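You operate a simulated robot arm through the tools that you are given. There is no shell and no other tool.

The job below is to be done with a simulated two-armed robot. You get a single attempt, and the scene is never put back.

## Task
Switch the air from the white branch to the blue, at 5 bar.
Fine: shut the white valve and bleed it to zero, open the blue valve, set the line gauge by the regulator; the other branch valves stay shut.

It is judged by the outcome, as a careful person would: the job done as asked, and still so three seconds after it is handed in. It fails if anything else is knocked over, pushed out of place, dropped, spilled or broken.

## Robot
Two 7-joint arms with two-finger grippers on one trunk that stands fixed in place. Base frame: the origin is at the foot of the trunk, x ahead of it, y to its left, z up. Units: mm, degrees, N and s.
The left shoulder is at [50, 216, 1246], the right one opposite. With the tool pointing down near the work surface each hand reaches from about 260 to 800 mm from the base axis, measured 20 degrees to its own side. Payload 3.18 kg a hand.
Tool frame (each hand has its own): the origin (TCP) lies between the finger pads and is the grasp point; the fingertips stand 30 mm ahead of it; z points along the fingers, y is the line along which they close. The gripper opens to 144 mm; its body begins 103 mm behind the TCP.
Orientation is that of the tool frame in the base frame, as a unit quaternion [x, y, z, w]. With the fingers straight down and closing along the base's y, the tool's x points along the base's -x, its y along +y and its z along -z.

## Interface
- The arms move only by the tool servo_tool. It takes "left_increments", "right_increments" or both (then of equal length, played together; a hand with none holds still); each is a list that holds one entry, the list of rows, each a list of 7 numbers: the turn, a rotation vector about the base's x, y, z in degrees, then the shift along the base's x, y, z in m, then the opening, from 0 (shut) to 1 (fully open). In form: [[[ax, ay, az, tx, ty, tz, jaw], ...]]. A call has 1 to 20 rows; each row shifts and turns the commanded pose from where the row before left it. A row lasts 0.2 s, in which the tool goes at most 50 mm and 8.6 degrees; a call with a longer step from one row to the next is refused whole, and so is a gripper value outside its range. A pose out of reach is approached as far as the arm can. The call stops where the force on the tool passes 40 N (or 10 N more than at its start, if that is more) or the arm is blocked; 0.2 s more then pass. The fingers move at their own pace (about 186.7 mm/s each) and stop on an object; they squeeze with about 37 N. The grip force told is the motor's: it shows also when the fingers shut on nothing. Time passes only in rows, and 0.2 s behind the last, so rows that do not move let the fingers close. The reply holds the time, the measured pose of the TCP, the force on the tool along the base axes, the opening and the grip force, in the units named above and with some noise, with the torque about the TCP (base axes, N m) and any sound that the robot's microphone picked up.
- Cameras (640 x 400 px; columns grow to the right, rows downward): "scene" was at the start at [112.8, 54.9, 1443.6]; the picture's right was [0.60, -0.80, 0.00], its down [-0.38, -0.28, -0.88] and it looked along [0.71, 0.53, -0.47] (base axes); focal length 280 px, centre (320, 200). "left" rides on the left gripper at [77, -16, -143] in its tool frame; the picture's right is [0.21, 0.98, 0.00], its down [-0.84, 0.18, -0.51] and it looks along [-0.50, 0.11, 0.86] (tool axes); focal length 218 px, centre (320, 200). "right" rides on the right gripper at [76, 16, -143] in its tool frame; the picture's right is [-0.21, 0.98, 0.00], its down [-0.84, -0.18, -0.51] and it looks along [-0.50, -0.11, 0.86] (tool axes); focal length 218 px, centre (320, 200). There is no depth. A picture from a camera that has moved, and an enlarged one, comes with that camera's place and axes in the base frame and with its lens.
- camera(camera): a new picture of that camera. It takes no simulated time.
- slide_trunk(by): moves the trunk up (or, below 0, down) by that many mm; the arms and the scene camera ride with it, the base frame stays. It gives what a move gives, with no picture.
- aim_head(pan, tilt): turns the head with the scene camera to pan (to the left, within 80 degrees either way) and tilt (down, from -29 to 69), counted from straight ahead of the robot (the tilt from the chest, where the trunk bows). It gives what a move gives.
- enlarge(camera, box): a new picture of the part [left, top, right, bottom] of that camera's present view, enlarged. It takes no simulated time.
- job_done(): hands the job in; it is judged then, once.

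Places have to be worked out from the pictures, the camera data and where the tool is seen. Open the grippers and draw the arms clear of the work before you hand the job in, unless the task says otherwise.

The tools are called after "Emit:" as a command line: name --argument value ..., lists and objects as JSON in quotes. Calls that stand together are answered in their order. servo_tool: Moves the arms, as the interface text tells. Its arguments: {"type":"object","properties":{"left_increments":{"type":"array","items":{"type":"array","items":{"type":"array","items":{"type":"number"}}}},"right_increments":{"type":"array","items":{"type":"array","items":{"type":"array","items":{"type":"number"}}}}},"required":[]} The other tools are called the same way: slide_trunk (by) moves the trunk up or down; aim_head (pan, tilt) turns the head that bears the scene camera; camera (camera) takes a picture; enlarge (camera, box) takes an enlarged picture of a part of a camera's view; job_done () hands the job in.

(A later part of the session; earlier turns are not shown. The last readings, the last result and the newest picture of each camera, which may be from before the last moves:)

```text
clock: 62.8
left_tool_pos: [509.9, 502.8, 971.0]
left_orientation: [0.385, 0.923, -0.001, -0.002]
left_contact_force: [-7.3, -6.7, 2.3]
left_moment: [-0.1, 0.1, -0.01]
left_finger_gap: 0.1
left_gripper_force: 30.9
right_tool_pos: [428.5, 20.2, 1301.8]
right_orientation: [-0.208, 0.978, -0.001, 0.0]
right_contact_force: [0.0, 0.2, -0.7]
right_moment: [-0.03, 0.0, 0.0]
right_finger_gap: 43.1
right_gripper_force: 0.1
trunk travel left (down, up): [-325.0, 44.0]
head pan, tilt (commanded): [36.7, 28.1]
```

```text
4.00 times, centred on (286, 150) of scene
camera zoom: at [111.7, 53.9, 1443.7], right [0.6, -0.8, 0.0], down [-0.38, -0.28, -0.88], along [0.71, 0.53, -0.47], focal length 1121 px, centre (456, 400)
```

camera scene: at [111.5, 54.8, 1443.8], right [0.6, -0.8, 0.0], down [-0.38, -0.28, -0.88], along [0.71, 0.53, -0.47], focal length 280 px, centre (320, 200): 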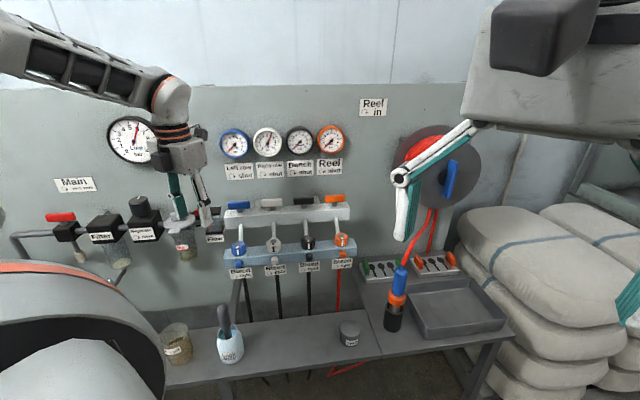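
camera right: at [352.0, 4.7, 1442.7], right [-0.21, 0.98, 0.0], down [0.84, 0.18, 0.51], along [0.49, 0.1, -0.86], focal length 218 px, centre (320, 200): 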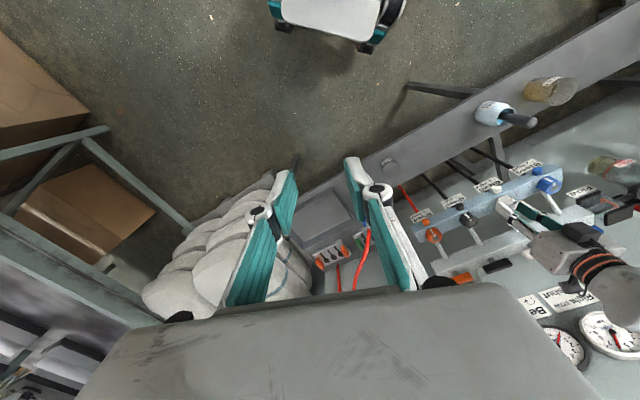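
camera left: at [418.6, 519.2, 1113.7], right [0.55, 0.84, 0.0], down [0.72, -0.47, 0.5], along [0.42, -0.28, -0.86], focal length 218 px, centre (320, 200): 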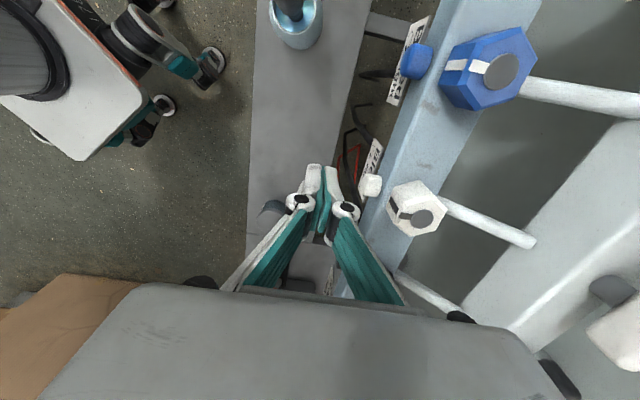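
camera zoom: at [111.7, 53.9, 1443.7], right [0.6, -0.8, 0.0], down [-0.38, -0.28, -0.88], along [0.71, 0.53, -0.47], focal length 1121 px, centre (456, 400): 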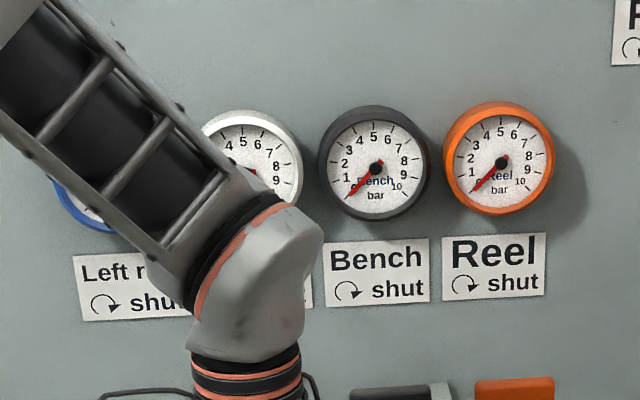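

Found it: the gauge has fallen to ~1.5 bar — the round stub is the bleed button. I hold it pressed until zero.

Emit:
servo_tool --left_increments '[[[0, 0, 0, 0, 0, 0, 0.0], [0, 0, 0, 0, 0, 0, 0.0], [0, 0, 0, 0, 0, 0, 0.0], [0, 0, 0, 0, 0, 0, 0.0], [0, 0, 0, 0, 0, 0, 0.0], [0, 0, 0, 0, 0, 0, 0.0], [0, 0, 0, 0, 0, 0, 0.0], [0, 0, 0, 0, 0, 0, 0.0], [0, 0, 0, 0, 0, 0, 0.0], [0, 0, 0, 0, 0, 0, 0.0]]]'

Emit:
enlarge --camera "right" --box '[480, 260, 640, 360]'

```text
clock: 65.0
left_tool_pos: [508.8, 503.5, 971.9]
left_orientation: [0.385, 0.923, -0.001, -0.002]
left_contact_force: [-8.8, -7.6, 2.8]
left_moment: [-0.18, 0.16, -0.03]
left_finger_gap: 0.0
left_gripper_force: 30.3
right_tool_pos: [428.2, 19.8, 1301.6]
right_orientation: [-0.208, 0.978, 0.0, 0.0]
right_contact_force: [0.8, 0.5, 0.1]
right_moment: [0.03, 0.0, 0.0]
right_finger_gap: 43.3
right_gripper_force: 0.0
trunk travel left (down, up): [-325.0, 44.0]
head pan, tilt (commanded): [36.7, 28.1]
```

```text
4.00 times, centred on (560, 310) of right
camera zoom: at [350.8, 3.4, 1443.0], right [-0.21, 0.98, 0.0], down [0.84, 0.18, 0.51], along [0.5, 0.11, -0.86], focal length 873 px, centre (-640, -240)
```

zoom: 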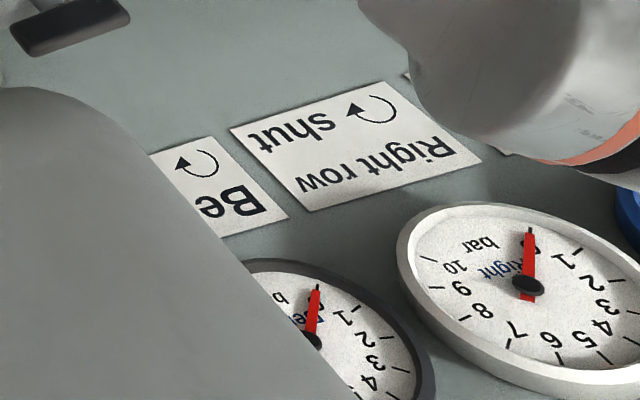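

White is at zero. I back off from the button, rise, and confirm it stays at zero.

Emit:
servo_tool --left_increments '[[[0, 0, 0, -0.007, -0.0071, 0, 0.0], [0, 0, 0, -0.014, -0.0143, 0, 0.0], [0, 0, 0, -0.021, -0.0214, 0, 0.0], [0, 0, 0, 0, 0, 0.04, 0.0], [0, 0, 0, 0, 0, 0.04, 0.0], [0, 0, 0, 0, 0, 0.04, 0.2], [0, 0, 0, -0.02, 0.03, 0, 0.4], [0, 0, 0, -0.02, 0.03, 0, 0.4], [0, 0, 0, -0.02, 0.03, 0, 0.4]]]'

Emit:
enlarge --camera "right" --box '[480, 260, 640, 360]'

Emit:
camera --camera "scene"

Emit:
enlarge --camera "scene" --box '[214, 190, 358, 280]'

Emit:
enlarge --camera "scene" --box '[206, 100, 366, 200]'

```text
clock: 67.0
left_tool_pos: [407.5, 552.9, 1091.4]
left_orientation: [0.384, 0.923, 0.0, -0.004]
left_contact_force: [1.4, 0.0, 0.3]
left_moment: [0.0, -0.02, 0.01]
left_finger_gap: 57.7
left_gripper_force: 0.1
right_tool_pos: [427.6, 21.6, 1301.3]
right_orientation: [-0.208, 0.978, 0.0, -0.002]
right_contact_force: [-0.8, 0.4, -0.1]
right_moment: [-0.04, 0.01, -0.01]
right_finger_gap: 43.2
right_gripper_force: 0.0
trunk travel left (down, up): [-325.0, 44.0]
head pan, tilt (commanded): [36.7, 28.1]
```

```text
4.00 times, centred on (560, 310) of right
camera zoom: at [351.0, 5.6, 1442.9], right [-0.21, 0.98, 0.0], down [0.84, 0.18, 0.51], along [0.5, 0.1, -0.86], focal length 873 px, centre (-640, -240)
```

zoom: 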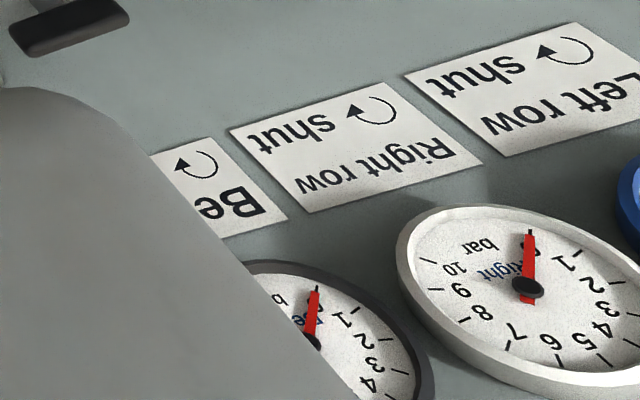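

```text
taken
camera scene: at [111.9, 55.9, 1443.6], right [0.6, -0.8, 0.0], down [-0.38, -0.28, -0.88], along [0.71, 0.53, -0.47], focal length 280 px, centre (320, 200)
```

scene: 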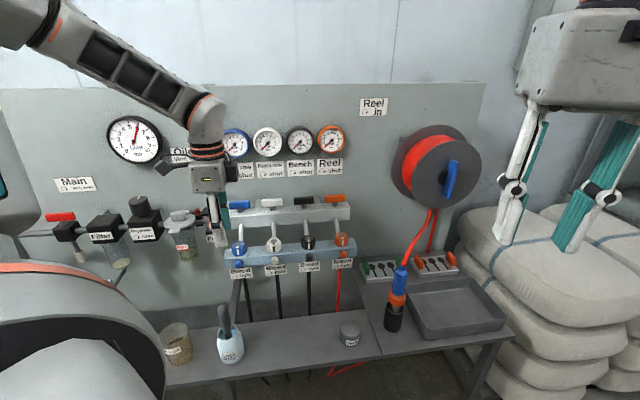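

```text
4.44 times, centred on (286, 235) of scene
camera zoom: at [111.9, 55.9, 1443.6], right [0.6, -0.8, 0.0], down [-0.38, -0.28, -0.88], along [0.71, 0.53, -0.47], focal length 1245 px, centre (471, 44)
```

zoom: 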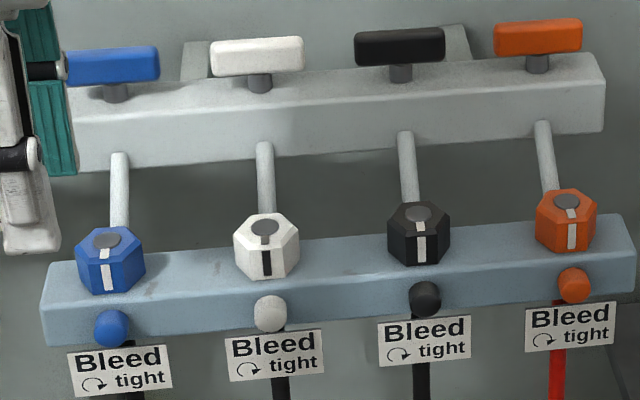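

```text
4.00 times, centred on (286, 150) of scene
camera zoom: at [111.9, 55.9, 1443.6], right [0.6, -0.8, 0.0], down [-0.38, -0.28, -0.88], along [0.71, 0.53, -0.47], focal length 1121 px, centre (456, 400)
```

zoom: 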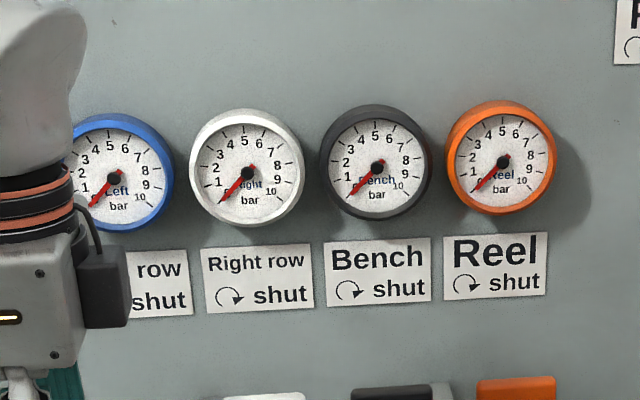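

White holds at zero and its hexagon is back where it was. Next, the blue valve: stem at about (541.5, 672.5). I move over it at yaw −44° at a safe height.

Emit:
servo_tool --left_increments '[[[0, 0, 0, 0, 0, 0.035, 0.4], [0, 0, 0, 0.0268, 0.0239, 0, 0.4], [0, 0, 0, 0.0268, 0.0239, 0, 0.4], [0, 0, 0, 0.0268, 0.0239, 0, 0.4], [0, 0, 0, 0.0268, 0.0239, 0, 0.4], [0, 0, 0.8, 0.0268, 0.0239, 0, 0.4]]]'

Emit:
camera --camera "left"

Emit:
enlarge --camera "scene" --box '[174, 140, 302, 220]'

```text
clock: 68.4
left_tool_pos: [544.3, 673.1, 1124.1]
left_orientation: [0.379, 0.926, -0.002, -0.003]
left_contact_force: [0.5, 0.5, -0.2]
left_moment: [-0.02, 0.06, 0.02]
left_finger_gap: 57.6
left_gripper_force: 0.1
right_tool_pos: [429.7, 21.3, 1299.7]
right_orientation: [-0.208, 0.978, 0.0, -0.002]
right_contact_force: [0.6, 0.4, 0.7]
right_moment: [-0.03, 0.03, -0.01]
right_finger_gap: 43.3
right_gripper_force: 0.0
trunk travel left (down, up): [-325.0, 44.0]
head pan, tilt (commanded): [36.7, 28.1]
```

```text
taken
camera left: at [478.1, 714.8, 1265.5], right [0.54, 0.84, 0.0], down [0.73, -0.46, 0.5], along [0.42, -0.27, -0.86], focal length 218 px, centre (320, 200)
```

left: 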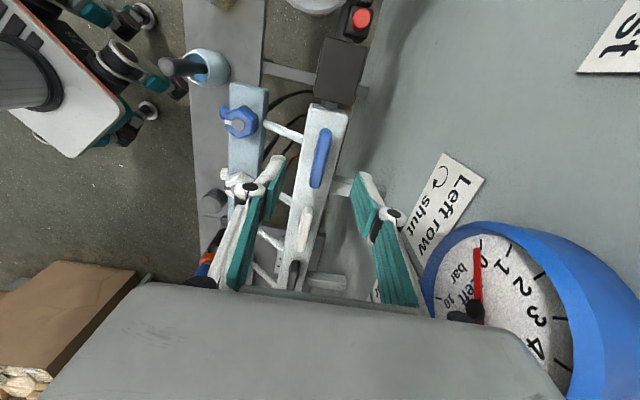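

```text
5.00 times, centred on (238, 180) of scene
camera zoom: at [114.3, 55.8, 1443.3], right [0.6, -0.8, 0.0], down [-0.38, -0.28, -0.88], along [0.71, 0.53, -0.47], focal length 1401 px, centre (730, 300)
```

zoom: 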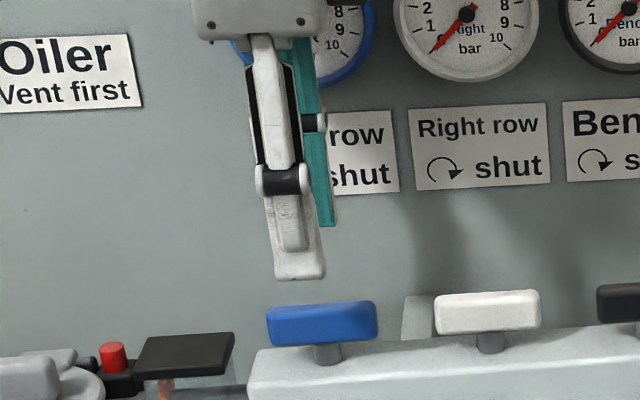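

Blue handle centre comes out at (541.5, 674), so I trim slightly and descend to TCP z≈1068.

Emit:
servo_tool --left_increments '[[[0, 0, 0, -0.0012, 0.001, -0.02, 0.4], [0, 0, 0, 0, 0, -0.02, 0.4], [0, 0, 0, 0, 0, -0.016, 0.4], [0, 0, 0, 0, 0, 0, 0.4]]]'

Emit:
enlarge --camera "left" --box '[160, 80, 480, 280]'

Emit:
enlarge --camera "scene" --box '[190, 170, 286, 230]'

```text
clock: 69.4
left_tool_pos: [541.7, 671.5, 1069.9]
left_orientation: [0.379, 0.926, 0.0, -0.002]
left_contact_force: [1.1, 0.2, 0.6]
left_moment: [0.03, 0.0, 0.0]
left_finger_gap: 57.4
left_gripper_force: 0.1
right_tool_pos: [427.5, 19.4, 1301.3]
right_orientation: [-0.208, 0.978, 0.0, -0.001]
right_contact_force: [-0.9, -0.3, 0.1]
right_moment: [0.02, -0.03, 0.02]
right_finger_gap: 43.1
right_gripper_force: 0.0
trunk travel left (down, up): [-325.0, 44.0]
head pan, tilt (commanded): [36.7, 28.1]
```

```text
2.00 times, centred on (320, 180) of left
camera zoom: at [475.9, 714.0, 1212.0], right [0.54, 0.84, 0.0], down [0.73, -0.46, 0.5], along [0.42, -0.27, -0.86], focal length 436 px, centre (320, 240)
```

zoom: 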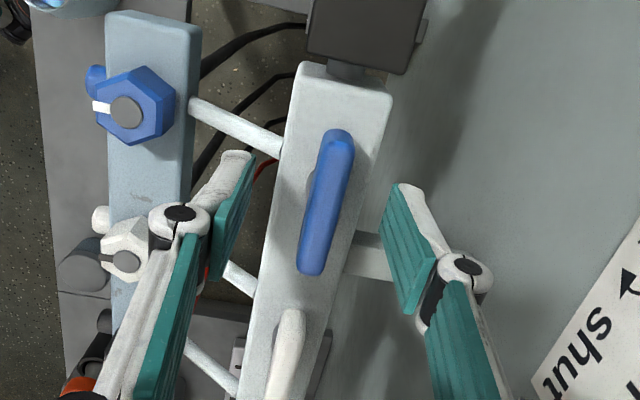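

```text
6.67 times, centred on (238, 200) of scene
camera zoom: at [112.4, 54.6, 1443.6], right [0.6, -0.8, 0.0], down [-0.38, -0.28, -0.88], along [0.71, 0.53, -0.47], focal length 1868 px, centre (867, 200)
```

zoom: 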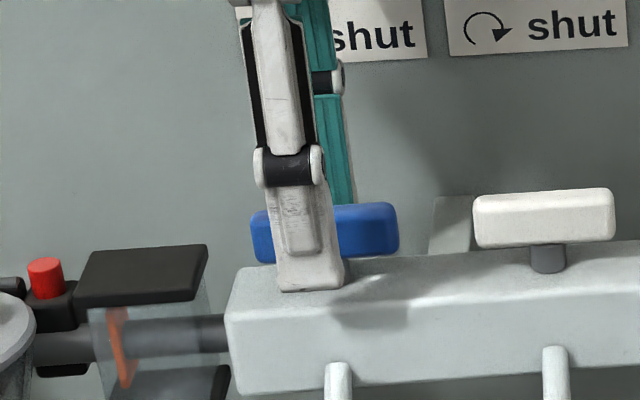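

Centred on the handle. I close the grip.

Emit:
servo_tool --left_increments '[[[0, 0, 0, 0, 0, 0, 0.2], [0, 0, 0, 0, 0, 0, 0.0], [0, 0, 0, 0, 0, 0, 0.0]]]'

Emit:
enlarge --camera "scene" --box '[190, 170, 286, 230]'

```text
clock: 70.2
left_tool_pos: [542.7, 674.4, 1069.4]
left_orientation: [0.38, 0.925, 0.0, -0.002]
left_contact_force: [7.0, 7.5, 2.7]
left_moment: [0.41, -0.02, 0.01]
left_finger_gap: 12.9
left_gripper_force: 42.4
right_tool_pos: [429.7, 21.7, 1300.6]
right_orientation: [-0.209, 0.978, -0.001, -0.001]
right_contact_force: [-0.9, -0.2, -0.4]
right_moment: [-0.01, 0.0, 0.02]
right_finger_gap: 43.1
right_gripper_force: 0.1
trunk travel left (down, up): [-325.0, 44.0]
head pan, tilt (commanded): [36.7, 28.1]
```

```text
6.67 times, centred on (238, 200) of scene
camera zoom: at [113.5, 55.6, 1443.5], right [0.6, -0.8, 0.0], down [-0.38, -0.28, -0.88], along [0.71, 0.53, -0.47], focal length 1868 px, centre (867, 200)
```

zoom: 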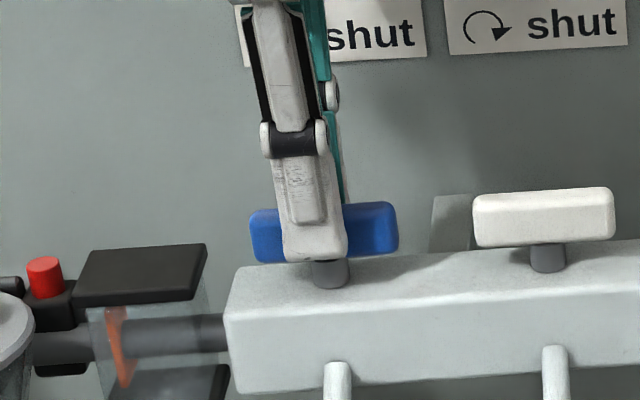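

Gripped (12.9 mm). I open blue by turning counter-clockwise, first ~42°, following the slight sideways load.

Emit:
servo_tool --left_increments '[[[0, 0, 4, 0.0007, 0.0007, 0, 0.0], [0, 0, 6, 0.0005, 0, 0, 0.0], [0, 0, 8, 0, 0, 0, 0.0], [0, 0, 8, 0, 0, 0, 0.0], [0, 0, 8, 0, 0, 0, 0.0], [0, 0, 8, 0, 0, 0, 0.0]]]'

Emit:
enlarge --camera "scene" --box '[100, 100, 260, 230]'

```text
clock: 71.6
left_tool_pos: [542.6, 672.1, 1070.2]
left_orientation: [0.021, 1.0, -0.002, -0.002]
left_contact_force: [2.7, 4.3, 3.1]
left_moment: [0.14, 0.3, 0.03]
left_finger_gap: 12.8
left_gripper_force: 42.4
right_tool_pos: [429.2, 20.2, 1302.2]
right_orientation: [-0.208, 0.978, 0.0, -0.001]
right_contact_force: [-0.5, -0.2, -0.6]
right_moment: [-0.01, -0.02, 0.02]
right_finger_gap: 43.4
right_gripper_force: 0.0
trunk travel left (down, up): [-325.0, 44.0]
head pan, tilt (commanded): [36.7, 28.1]
```

```text
3.08 times, centred on (180, 165) of scene
camera zoom: at [112.9, 55.0, 1443.6], right [0.6, -0.8, 0.0], down [-0.38, -0.28, -0.88], along [0.71, 0.53, -0.47], focal length 862 px, centre (751, 308)
```

zoom: 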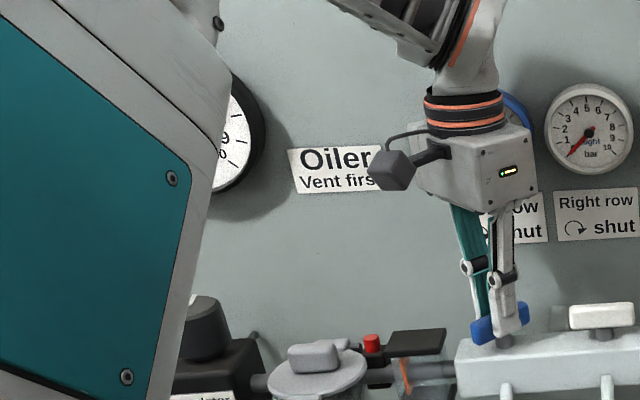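

Smooth, yaw ≈ −2°. I continue counter-clockwise in portions, watching for the wrist limit.

Emit:
servo_tool --left_increments '[[[0, 0, 8, 0, 0, 0, 0.0], [0, 0, 8, 0, 0, 0, 0.0], [0, 0, 8, 0, 0, 0, 0.0], [0, 0, 6, 0, 0, 0, 0.0]]]'

Emit:
servo_tool --left_increments '[[[0, 0, 4, 0, 0, 0, 0.0], [0, 0, 4, 0, 0, 0, 0.0]]]'

Emit:
enlarge --camera "scene" --box '[190, 150, 318, 230]'

```text
clock: 72.6
left_tool_pos: [542.4, 671.7, 1070.6]
left_orientation: [-0.239, 0.971, -0.003, -0.002]
left_contact_force: [3.6, -5.2, -3.7]
left_moment: [0.27, -0.96, -0.03]
left_finger_gap: 12.9
left_gripper_force: 42.5
right_tool_pos: [430.7, 19.3, 1301.5]
right_orientation: [-0.208, 0.978, 0.0, -0.001]
right_contact_force: [0.4, 0.2, 0.2]
right_moment: [0.04, 0.05, 0.01]
right_finger_gap: 43.3
right_gripper_force: 0.1
trunk travel left (down, up): [-325.0, 44.0]
head pan, tilt (commanded): [36.7, 28.1]
```

```text
clock: 73.2
left_tool_pos: [542.8, 670.0, 1070.1]
left_orientation: [-0.306, 0.952, -0.002, -0.003]
left_contact_force: [2.4, -7.7, -2.0]
left_moment: [-0.25, -0.04, 0.02]
left_finger_gap: 12.7
left_gripper_force: 42.8
right_tool_pos: [429.7, 20.0, 1301.9]
right_orientation: [-0.208, 0.978, 0.001, -0.001]
right_contact_force: [-0.1, -0.2, -0.2]
right_moment: [0.03, 0.01, 0.0]
right_finger_gap: 43.0
right_gripper_force: 0.0
trunk travel left (down, up): [-325.0, 44.0]
head pan, tilt (commanded): [36.7, 28.1]
```

```text
5.00 times, centred on (254, 190) of scene
camera zoom: at [113.2, 54.0, 1443.6], right [0.6, -0.8, 0.0], down [-0.38, -0.28, -0.88], along [0.71, 0.53, -0.47], focal length 1401 px, centre (650, 250)
```

zoom: 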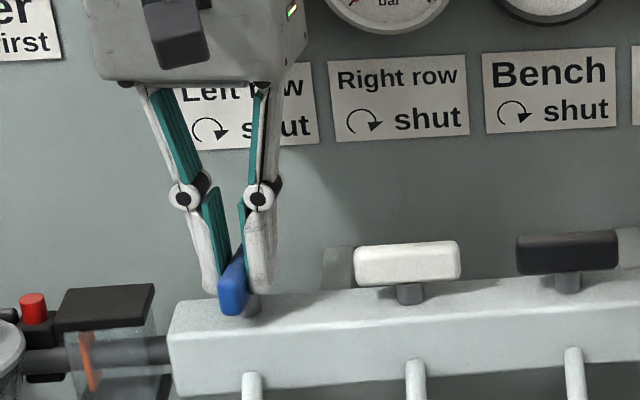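

Yaw 35.6°, still in reach. I finish in 3° steps.

Emit:
servo_tool --left_increments '[[[0, 0, 3, 0, -0.0005, 0, 0.0], [0, 0, 3, 0, 0, 0, 0.0]]]'

Emit:
servo_tool --left_increments '[[[0, 0, 2, 0, 0, 0, 0.0], [0, 0, 2, 0, 0, 0, 0.0]]]'

Emit:
enlarge --camera "scene" --box '[190, 150, 318, 230]'

Emit:
enlarge --camera "left" --box '[160, 80, 480, 280]'

```text
clock: 73.8
left_tool_pos: [542.2, 670.7, 1070.8]
left_orientation: [-0.354, 0.935, -0.002, -0.001]
left_contact_force: [3.5, -11.6, -6.2]
left_moment: [-0.15, -0.26, 0.03]
left_finger_gap: 13.1
left_gripper_force: 42.7
right_tool_pos: [429.5, 19.3, 1301.1]
right_orientation: [-0.209, 0.978, 0.001, -0.002]
right_contact_force: [0.4, -0.3, 0.1]
right_moment: [-0.02, 0.03, 0.0]
right_finger_gap: 43.2
right_gripper_force: 0.2
trunk travel left (down, up): [-325.0, 44.0]
head pan, tilt (commanded): [36.7, 28.1]
```

```text
clock: 74.4
left_tool_pos: [542.4, 669.9, 1070.2]
left_orientation: [-0.387, 0.922, -0.003, -0.002]
left_contact_force: [2.1, -16.0, -6.2]
left_moment: [-0.45, 0.05, -0.39]
left_finger_gap: 12.8
left_gripper_force: 42.7
right_tool_pos: [428.7, 19.6, 1302.0]
right_orientation: [-0.208, 0.978, 0.001, 0.0]
right_contact_force: [-0.4, -0.2, 0.6]
right_moment: [-0.02, 0.01, -0.03]
right_finger_gap: 43.1
right_gripper_force: 0.0
trunk travel left (down, up): [-325.0, 44.0]
head pan, tilt (commanded): [36.7, 28.1]
```

```text
5.00 times, centred on (254, 190) of scene
camera zoom: at [113.4, 53.5, 1443.6], right [0.6, -0.8, 0.0], down [-0.38, -0.28, -0.88], along [0.71, 0.53, -0.47], focal length 1401 px, centre (650, 250)
```

zoom: 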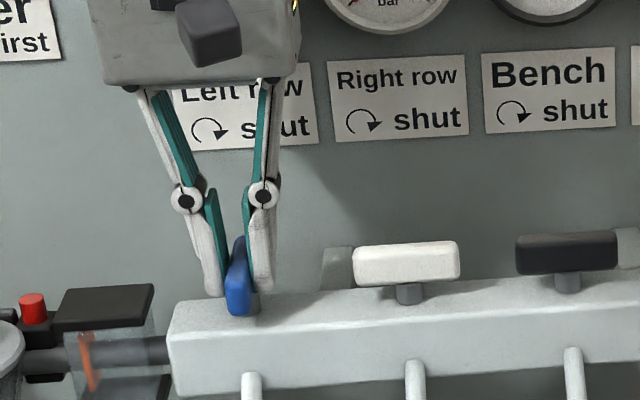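

```text
2.00 times, centred on (320, 180) of left
camera zoom: at [500.6, 605.1, 1211.9], right [-0.84, 0.54, 0.0], down [0.46, 0.73, 0.5], along [0.27, 0.42, -0.86], focal length 436 px, centre (320, 240)
```

zoom: 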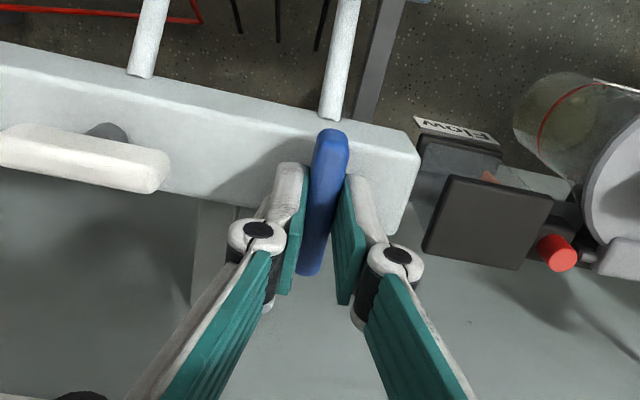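

Yaw 45.5° and the moment begins to rise (−0.39): essentially at the open stop. One more degree to confirm, then I release with a small opening and lift.

Emit:
servo_tool --left_increments '[[[0, 0, 1, 0, -0.001, 0, 0.0], [0, 0, 0, 0, 0, 0, 0.0]]]'

Emit:
enlarge --camera "right" --box '[480, 260, 640, 360]'

```text
clock: 75.0
left_tool_pos: [542.9, 668.9, 1069.9]
left_orientation: [-0.395, 0.919, -0.001, 0.0]
left_contact_force: [0.8, -12.1, -6.2]
left_moment: [-0.53, 0.22, -0.96]
left_finger_gap: 12.8
left_gripper_force: 42.9
right_tool_pos: [430.5, 19.6, 1300.1]
right_orientation: [-0.208, 0.978, 0.0, -0.001]
right_contact_force: [-0.1, -0.3, 0.3]
right_moment: [0.02, 0.0, 0.0]
right_finger_gap: 42.9
right_gripper_force: 0.1
trunk travel left (down, up): [-325.0, 44.0]
head pan, tilt (commanded): [36.7, 28.1]
```

```text
4.00 times, centred on (560, 310) of right
camera zoom: at [352.6, 3.6, 1442.4], right [-0.21, 0.98, 0.0], down [0.84, 0.18, 0.51], along [0.49, 0.11, -0.86], focal length 873 px, centre (-640, -240)
```

zoom: 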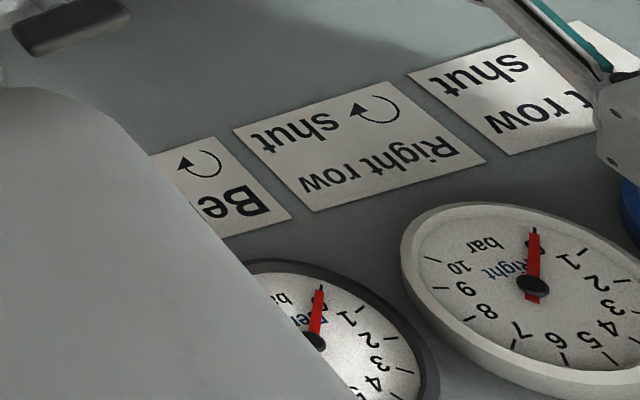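

Open stop confirmed (−0.96 N·m). I relax, release with a small opening, lift and draw back toward the robot to read the gauges.

Emit:
servo_tool --left_increments '[[[0, 0, -1, 0, 0, 0, 0.0], [0, 0, 0, 0, 0, 0, 0.25], [0, 0, 0, 0, 0, 0, 0.25], [0, 0, 0, 0, 0, 0.03, 0.25], [0, 0, 0, 0, 0, 0.03, 0.25], [0, 0, -8, -0.01, -0.01, 0, 0.25], [0, 0, -8, -0.02, -0.01, 0, 0.25], [0, 0, -8, -0.03, -0.01, 0, 0.4], [0, 0, -8, -0.04, -0.01, 0, 0.4], [0, 0, -8, -0.04, -0.01, 0, 0.4], [0, 0, -5, -0.02, 0, 0, 0.4]]]'

Emit:
camera --camera "scene"

Emit:
enlarge --camera "scene" --box '[206, 100, 366, 200]'

Emit:
enlarge --camera "scene" --box '[80, 100, 208, 180]'

Emit:
enlarge --camera "scene" --box '[180, 190, 340, 290]'

```text
clock: 77.4
left_tool_pos: [382.3, 620.4, 1131.1]
left_orientation: [-0.003, 1.0, -0.001, -0.002]
left_contact_force: [-0.4, -0.6, 0.0]
left_moment: [-0.03, 0.01, 0.04]
left_finger_gap: 57.6
left_gripper_force: 0.2
right_tool_pos: [429.3, 20.2, 1300.8]
right_orientation: [-0.208, 0.978, 0.0, -0.001]
right_contact_force: [-0.1, 0.5, 0.4]
right_moment: [0.0, -0.01, 0.03]
right_finger_gap: 43.5
right_gripper_force: 0.1
trunk travel left (down, up): [-325.0, 44.0]
head pan, tilt (commanded): [36.7, 28.1]
```

```text
taken
camera scene: at [112.5, 54.9, 1443.6], right [0.6, -0.8, 0.0], down [-0.38, -0.28, -0.88], along [0.71, 0.53, -0.47], focal length 280 px, centre (320, 200)
```

scene: 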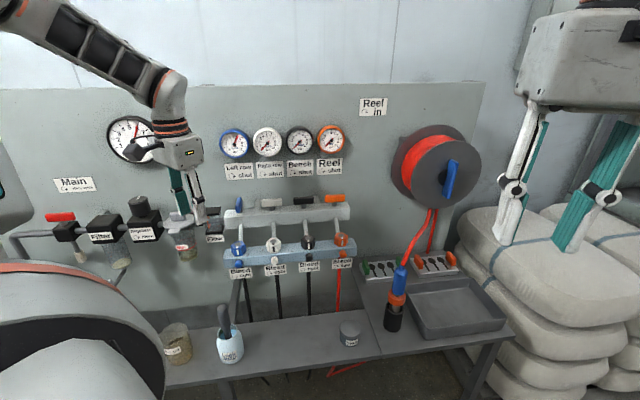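

```text
4.00 times, centred on (286, 150) of scene
camera zoom: at [112.5, 54.9, 1443.6], right [0.6, -0.8, 0.0], down [-0.38, -0.28, -0.88], along [0.71, 0.53, -0.47], focal length 1121 px, centre (456, 400)
```

zoom: 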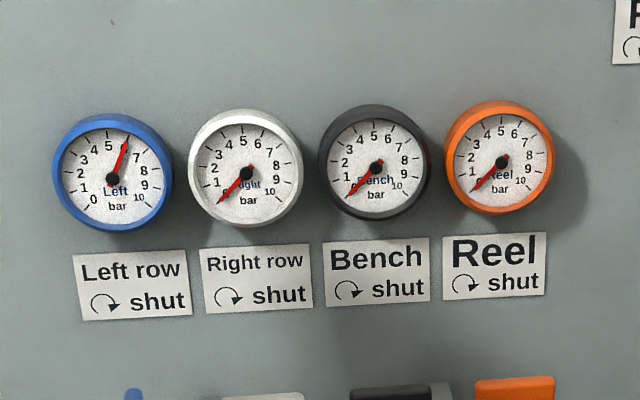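

```text
5.00 times, centred on (144, 140) of scene
camera zoom: at [112.5, 54.9, 1443.6], right [0.6, -0.8, 0.0], down [-0.38, -0.28, -0.88], along [0.71, 0.53, -0.47], focal length 1401 px, centre (1200, 500)
```

zoom: 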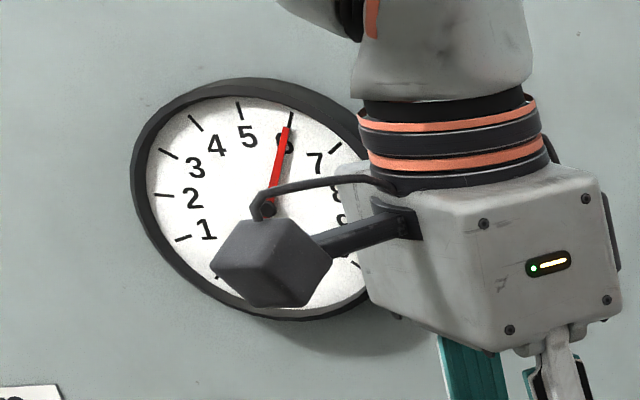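

```text
4.00 times, centred on (260, 240) of scene
camera zoom: at [112.5, 54.9, 1443.6], right [0.6, -0.8, 0.0], down [-0.38, -0.28, -0.88], along [0.71, 0.53, -0.47], focal length 1121 px, centre (560, 40)
```

zoom: 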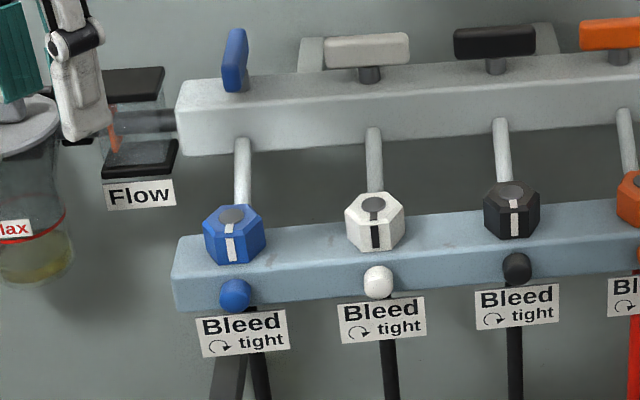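

Blue now reads 6 bar with the line, white and the rest are at 0. Next the regulator, which must come down from 6 to 5 (counter-clockwise). I look at its knob from both cameras to fix its position.

Emit:
camera --camera "left"

Emit:
enlarge --camera "scene" --box '[100, 180, 196, 240]'

```text
taken
camera left: at [305.6, 605.0, 1272.4], right [-0.21, 0.98, 0.0], down [0.84, 0.19, 0.5], along [0.49, 0.11, -0.86], focal length 218 px, centre (320, 200)
```

left: 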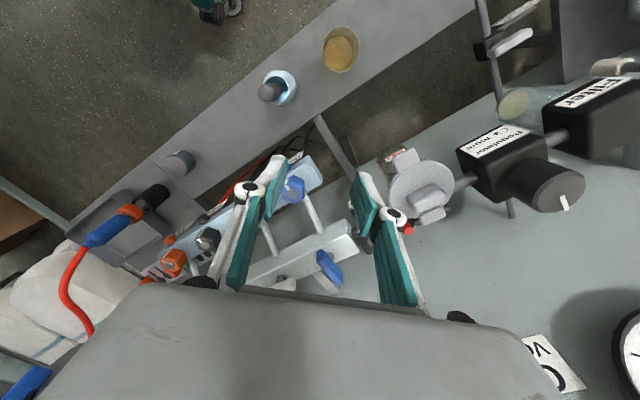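

```text
6.67 times, centred on (148, 210) of scene
camera zoom: at [112.5, 54.9, 1443.6], right [0.6, -0.8, 0.0], down [-0.38, -0.28, -0.88], along [0.71, 0.53, -0.47], focal length 1868 px, centre (1467, 133)
```

zoom: 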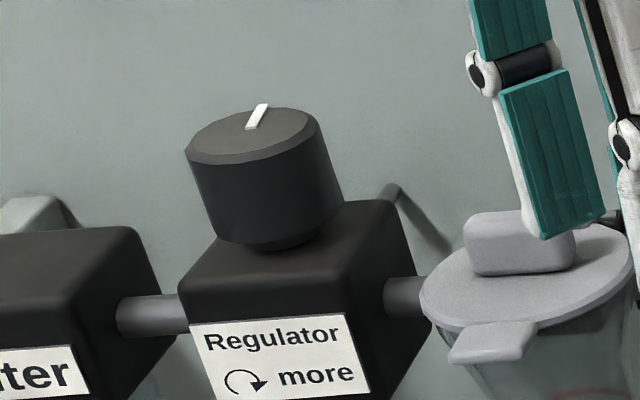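

I refine with a magnified wrist-camera view.

Emit:
enlarge --camera "left" --box '[480, 140, 608, 220]'

```text
5.00 times, centred on (544, 180) of left
camera zoom: at [305.6, 605.0, 1272.4], right [-0.21, 0.98, 0.0], down [0.84, 0.19, 0.5], along [0.49, 0.11, -0.86], focal length 1091 px, centre (-800, 300)
```

zoom: 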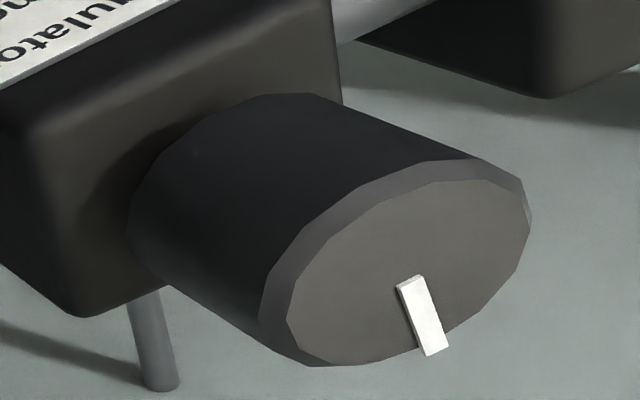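

The regulator knob axis is at about (357, 860), top z≈1084, ~55 mm across. The line gauge bulges ~80 mm behind it, so I will approach with yaw ≈25° and lean the hand back ~10° for clearance. First I go to a point 50 mm in front of it.

Emit:
servo_tool --left_increments '[[[0, 0, 4, 0, 0.01, 0.02, 0.55], [0, 0, 4, -0.01, 0.034, 0.01, 0.55], [0, 0, 4, -0.01, 0.034, 0.005, 0.55], [0, 0, 4, -0.01, 0.034, 0, 0.55], [0, 0, 4, -0.01, 0.034, 0, 0.55], [0, 0, 5, -0.01, 0.03, 0, 0.55], [2.1, -4.55, 0, -0.01, 0.028, 0, 0.55], [2.1, -4.55, 0, 0, 0, 0, 0.55]]]'

Emit:
camera --camera "left"

Emit:
camera --camera "scene"

```text
clock: 79.2
left_tool_pos: [320.2, 823.2, 1167.5]
left_orientation: [-0.22, 0.972, 0.017, 0.084]
left_contact_force: [0.0, -0.5, 0.0]
left_moment: [0.0, -0.02, 0.02]
left_finger_gap: 79.4
left_gripper_force: 0.1
right_tool_pos: [429.0, 19.7, 1300.9]
right_orientation: [-0.208, 0.978, 0.0, -0.001]
right_contact_force: [-0.4, -0.1, 1.0]
right_moment: [0.0, 0.01, -0.01]
right_finger_gap: 43.2
right_gripper_force: 0.2
trunk travel left (down, up): [-325.0, 44.0]
head pan, tilt (commanded): [36.7, 28.1]
```

```text
taken
camera left: at [237.5, 766.5, 1293.9], right [-0.61, 0.79, -0.04], down [0.59, 0.48, 0.64], along [0.53, 0.37, -0.76], focal length 218 px, centre (320, 200)
```

left: 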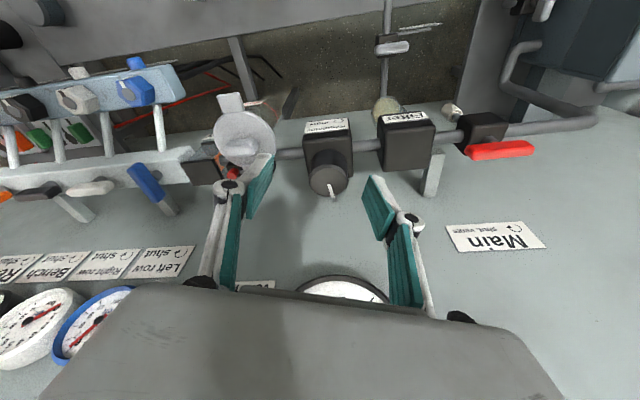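

```text
taken
camera scene: at [112.7, 53.8, 1443.7], right [0.6, -0.8, 0.0], down [-0.38, -0.28, -0.88], along [0.71, 0.53, -0.47], focal length 280 px, centre (320, 200)
```

scene: 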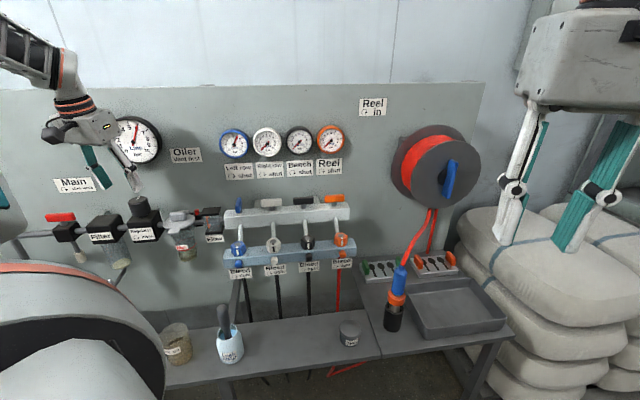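

The knob top projects to (354–357, 858–860), consistent. I move in above it.

Emit:
servo_tool --left_increments '[[[0, 0, 0, 0.012, 0.012, -0.014, 0.55], [0, 0, 0, 0.012, 0.012, -0.014, 0.55], [0, 0, 0, 0.0115, 0.0115, -0.014, 0.55]]]'

Emit:
camera --camera "left"

Emit:
enlarge --camera "scene" --box '[60, 90, 220, 240]'

```text
clock: 80.0
left_tool_pos: [356.6, 860.9, 1124.5]
left_orientation: [-0.219, 0.972, 0.016, 0.084]
left_contact_force: [0.8, 1.5, -0.4]
left_moment: [-0.03, 0.02, 0.0]
left_finger_gap: 79.3
left_gripper_force: 0.1
right_tool_pos: [430.0, 21.3, 1300.0]
right_orientation: [-0.208, 0.978, -0.001, -0.002]
right_contact_force: [-0.2, 1.0, -0.1]
right_moment: [-0.01, 0.01, 0.02]
right_finger_gap: 43.5
right_gripper_force: 0.1
trunk travel left (down, up): [-325.0, 44.0]
head pan, tilt (commanded): [36.7, 28.1]
```

```text
taken
camera left: at [273.5, 803.9, 1250.0], right [-0.61, 0.79, -0.04], down [0.59, 0.49, 0.64], along [0.53, 0.36, -0.77], focal length 218 px, centre (320, 200)
```

left: 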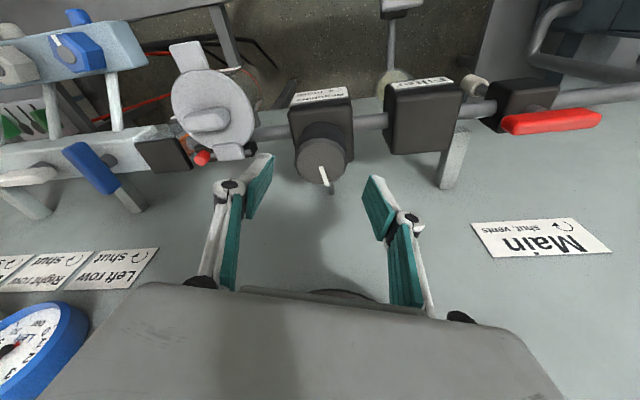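

```text
2.67 times, centred on (140, 165) of scene
camera zoom: at [113.4, 55.9, 1443.4], right [0.6, -0.8, 0.0], down [-0.38, -0.28, -0.88], along [0.71, 0.53, -0.47], focal length 747 px, centre (800, 293)
```

zoom: 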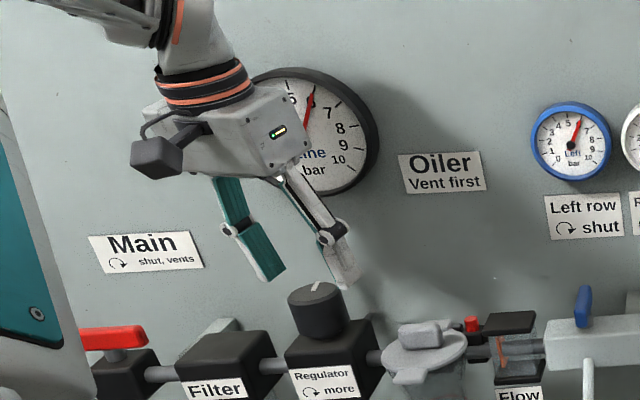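

The tool-relative view suggests the knob axis is nearer, at about (349, 855). I shift back ~10 mm and re-check before going down.

Emit:
servo_tool --left_increments '[[[0, 0, 0, -0.008, -0.006, -0.006, 0.55], [0, 0, 0, 0, 0, 0, 0.55]]]'

Emit:
enlarge --camera "left" --box '[200, 80, 440, 230]'

Emit:
enlarge --camera "scene" --box '[100, 150, 196, 210]'

```text
clock: 80.6
left_tool_pos: [349.2, 853.8, 1117.8]
left_orientation: [-0.219, 0.972, 0.016, 0.084]
left_contact_force: [-0.9, 0.3, -0.2]
left_moment: [0.04, -0.03, 0.0]
left_finger_gap: 79.1
left_gripper_force: 0.2
right_tool_pos: [429.7, 19.5, 1301.3]
right_orientation: [-0.209, 0.978, 0.0, -0.001]
right_contact_force: [0.5, 0.0, -0.7]
right_moment: [0.0, 0.0, 0.0]
right_finger_gap: 43.2
right_gripper_force: 0.1
trunk travel left (down, up): [-325.0, 44.0]
head pan, tilt (commanded): [36.7, 28.1]
```

```text
2.67 times, centred on (320, 155) of left
camera zoom: at [265.2, 796.8, 1244.8], right [-0.61, 0.79, -0.04], down [0.59, 0.48, 0.64], along [0.53, 0.37, -0.76], focal length 582 px, centre (320, 320)
```

zoom: 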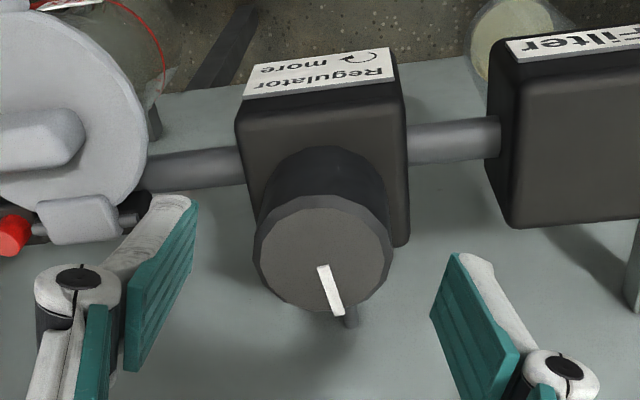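

```text
6.67 times, centred on (148, 180) of scene
camera zoom: at [112.8, 54.7, 1443.6], right [0.6, -0.8, 0.0], down [-0.38, -0.28, -0.88], along [0.71, 0.53, -0.47], focal length 1868 px, centre (1467, 333)
```

zoom: 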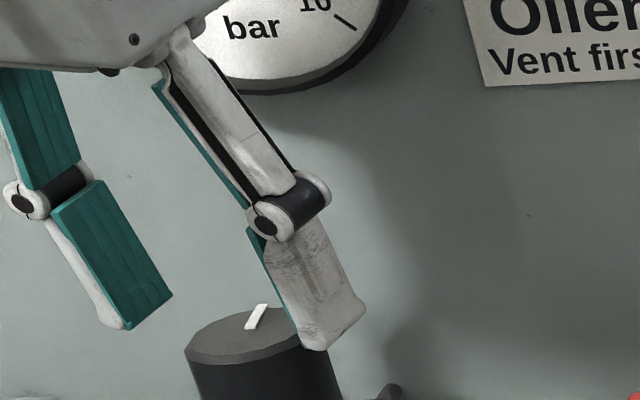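

Better measured now: the tool axis passes through the knob's top centre. I descend to straddle the knob (TCP z≈1080) with a small shift for the lean.

Emit:
servo_tool --left_increments '[[[0, 0, 0, 0.0012, 0.0008, -0.013, 0.55], [0, 0, 0, 0.0012, 0.0008, -0.013, 0.55], [0, 0, 0, 0.0011, 0.0009, -0.012, 0.55], [0, 0, 0, 0, 0, 0, 0.55]]]'

Emit:
enlarge --camera "left" --box '[200, 80, 440, 230]'

Emit:
enlarge --camera "scene" --box '[60, 90, 220, 240]'

```text
clock: 81.6
left_tool_pos: [353.2, 857.4, 1081.0]
left_orientation: [-0.221, 0.972, 0.017, 0.084]
left_contact_force: [0.4, -0.3, -0.4]
left_moment: [0.06, -0.06, -0.03]
left_finger_gap: 79.1
left_gripper_force: 0.1
right_tool_pos: [429.1, 20.6, 1300.0]
right_orientation: [-0.208, 0.978, -0.001, -0.001]
right_contact_force: [0.3, -0.8, -0.3]
right_moment: [0.03, -0.05, -0.01]
right_finger_gap: 43.2
right_gripper_force: 0.1
trunk travel left (down, up): [-325.0, 44.0]
head pan, tilt (commanded): [36.7, 28.1]
```

```text
2.67 times, centred on (320, 155) of left
camera zoom: at [269.6, 799.9, 1206.4], right [-0.61, 0.8, -0.04], down [0.59, 0.48, 0.64], along [0.53, 0.36, -0.76], focal length 582 px, centre (320, 320)
```

zoom: 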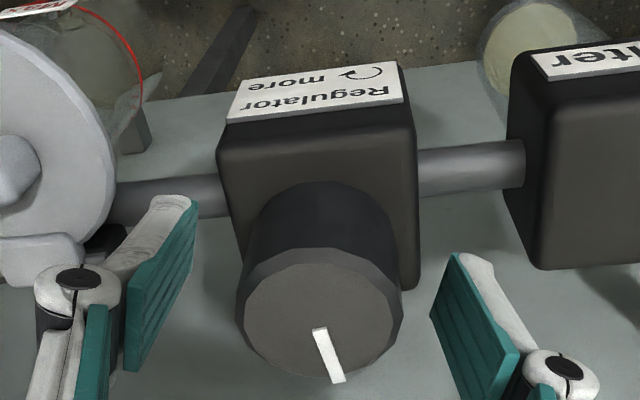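

```text
2.67 times, centred on (140, 165) of scene
camera zoom: at [112.5, 54.4, 1443.7], right [0.6, -0.8, 0.0], down [-0.38, -0.28, -0.88], along [0.71, 0.53, -0.47], focal length 747 px, centre (800, 293)
```

zoom: 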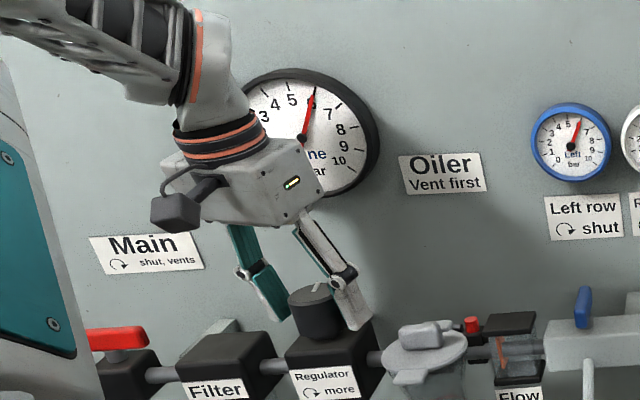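

The hand straddles the knob, and the line gauge's needle stays visible from the scene camera. I close the grip.

Emit:
servo_tool --left_increments '[[[0, 0, 0, 0, 0, 0, 0.4], [0, 0, 0, 0, 0, 0, 0.2], [0, 0, 0, 0, 0, 0, 0.0], [0, 0, 0, 0, 0, 0, 0.0]]]'

Emit:
enlarge --camera "left" --box '[200, 80, 440, 230]'

Emit:
enlarge --camera "scene" --box '[100, 100, 180, 150]'

```text
clock: 82.6
left_tool_pos: [353.5, 857.7, 1079.6]
left_orientation: [-0.22, 0.972, 0.015, 0.084]
left_contact_force: [0.3, 2.5, -2.0]
left_moment: [0.44, 0.01, -0.02]
left_finger_gap: 47.1
left_gripper_force: 45.3
right_tool_pos: [429.3, 21.1, 1301.4]
right_orientation: [-0.207, 0.978, 0.0, -0.002]
right_contact_force: [1.0, 0.3, -0.8]
right_moment: [0.0, 0.01, 0.01]
right_finger_gap: 43.1
right_gripper_force: 0.0
trunk travel left (down, up): [-325.0, 44.0]
head pan, tilt (commanded): [36.7, 28.1]
```

```text
2.67 times, centred on (320, 155) of left
camera zoom: at [269.7, 800.6, 1206.1], right [-0.61, 0.79, -0.04], down [0.59, 0.48, 0.64], along [0.53, 0.36, -0.77], focal length 582 px, centre (320, 320)
```

zoom: 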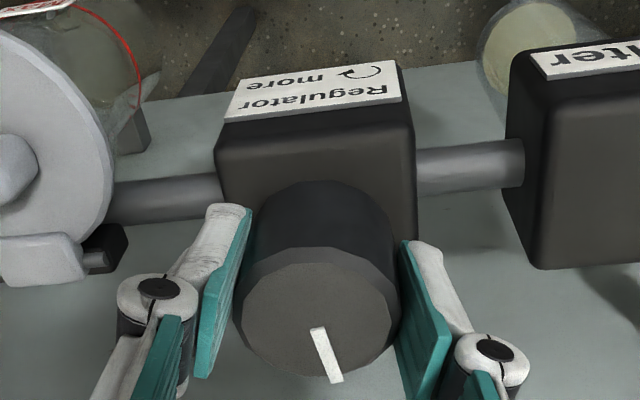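

```text
8.00 times, centred on (140, 125) of scene
camera zoom: at [112.8, 55.2, 1443.6], right [0.6, -0.8, 0.0], down [-0.38, -0.28, -0.88], along [0.71, 0.53, -0.47], focal length 2241 px, centre (1760, 800)
```

zoom: 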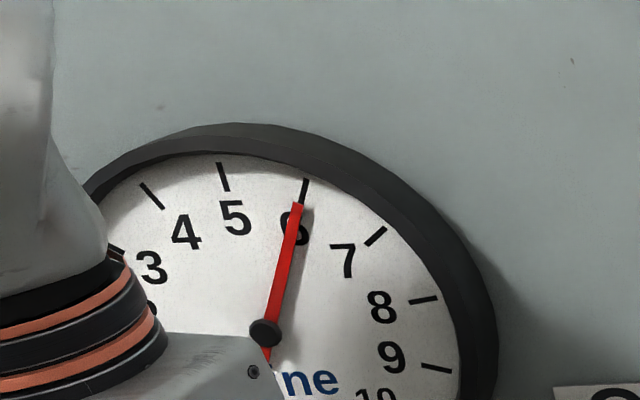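

Gripped (47 mm), line reads 6.0. I turn counter-clockwise 10° and read the gauge.

Emit:
servo_tool --left_increments '[[[0, 0, 5, 0, 0, 0, 0.0], [0, 0, 5, 0, 0, 0, 0.0], [0, 0, 0, 0, 0, 0, 0.0]]]'

Emit:
enlarge --camera "scene" --box '[100, 100, 180, 150]'

Emit:
enlarge --camera "left" --box '[200, 80, 440, 230]'

```text
clock: 83.4
left_tool_pos: [353.3, 856.8, 1080.4]
left_orientation: [-0.304, 0.949, 0.024, 0.082]
left_contact_force: [1.2, 6.4, 4.1]
left_moment: [-0.3, 0.29, 0.05]
left_finger_gap: 47.0
left_gripper_force: 45.4
right_tool_pos: [429.2, 21.0, 1301.5]
right_orientation: [-0.209, 0.978, 0.0, -0.001]
right_contact_force: [0.2, 0.1, 0.7]
right_moment: [-0.01, 0.0, 0.0]
right_finger_gap: 43.0
right_gripper_force: 0.1
trunk travel left (down, up): [-325.0, 44.0]
head pan, tilt (commanded): [36.7, 28.1]
```

```text
8.00 times, centred on (140, 125) of scene
camera zoom: at [112.8, 55.2, 1443.6], right [0.6, -0.8, 0.0], down [-0.38, -0.28, -0.88], along [0.71, 0.53, -0.47], focal length 2241 px, centre (1760, 800)
```

zoom: 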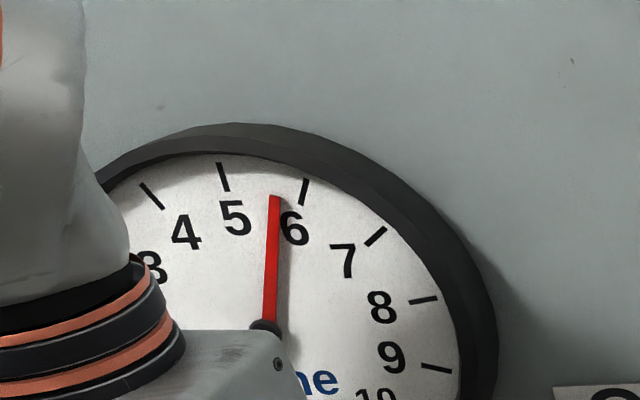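

```text
2.67 times, centred on (320, 155) of left
camera zoom: at [281.1, 786.1, 1206.0], right [-0.73, 0.68, -0.04], down [0.5, 0.58, 0.64], along [0.46, 0.45, -0.76], focal length 582 px, centre (320, 320)
```

zoom: 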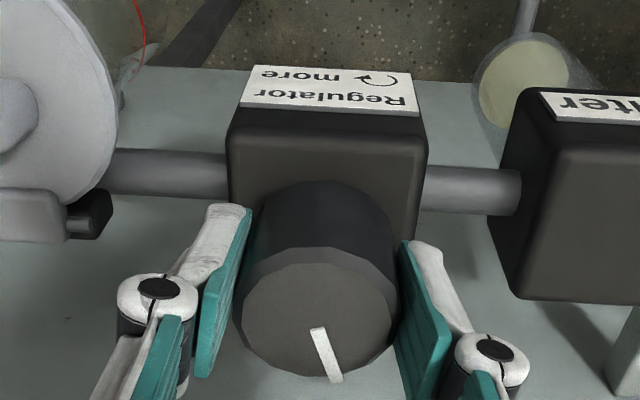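

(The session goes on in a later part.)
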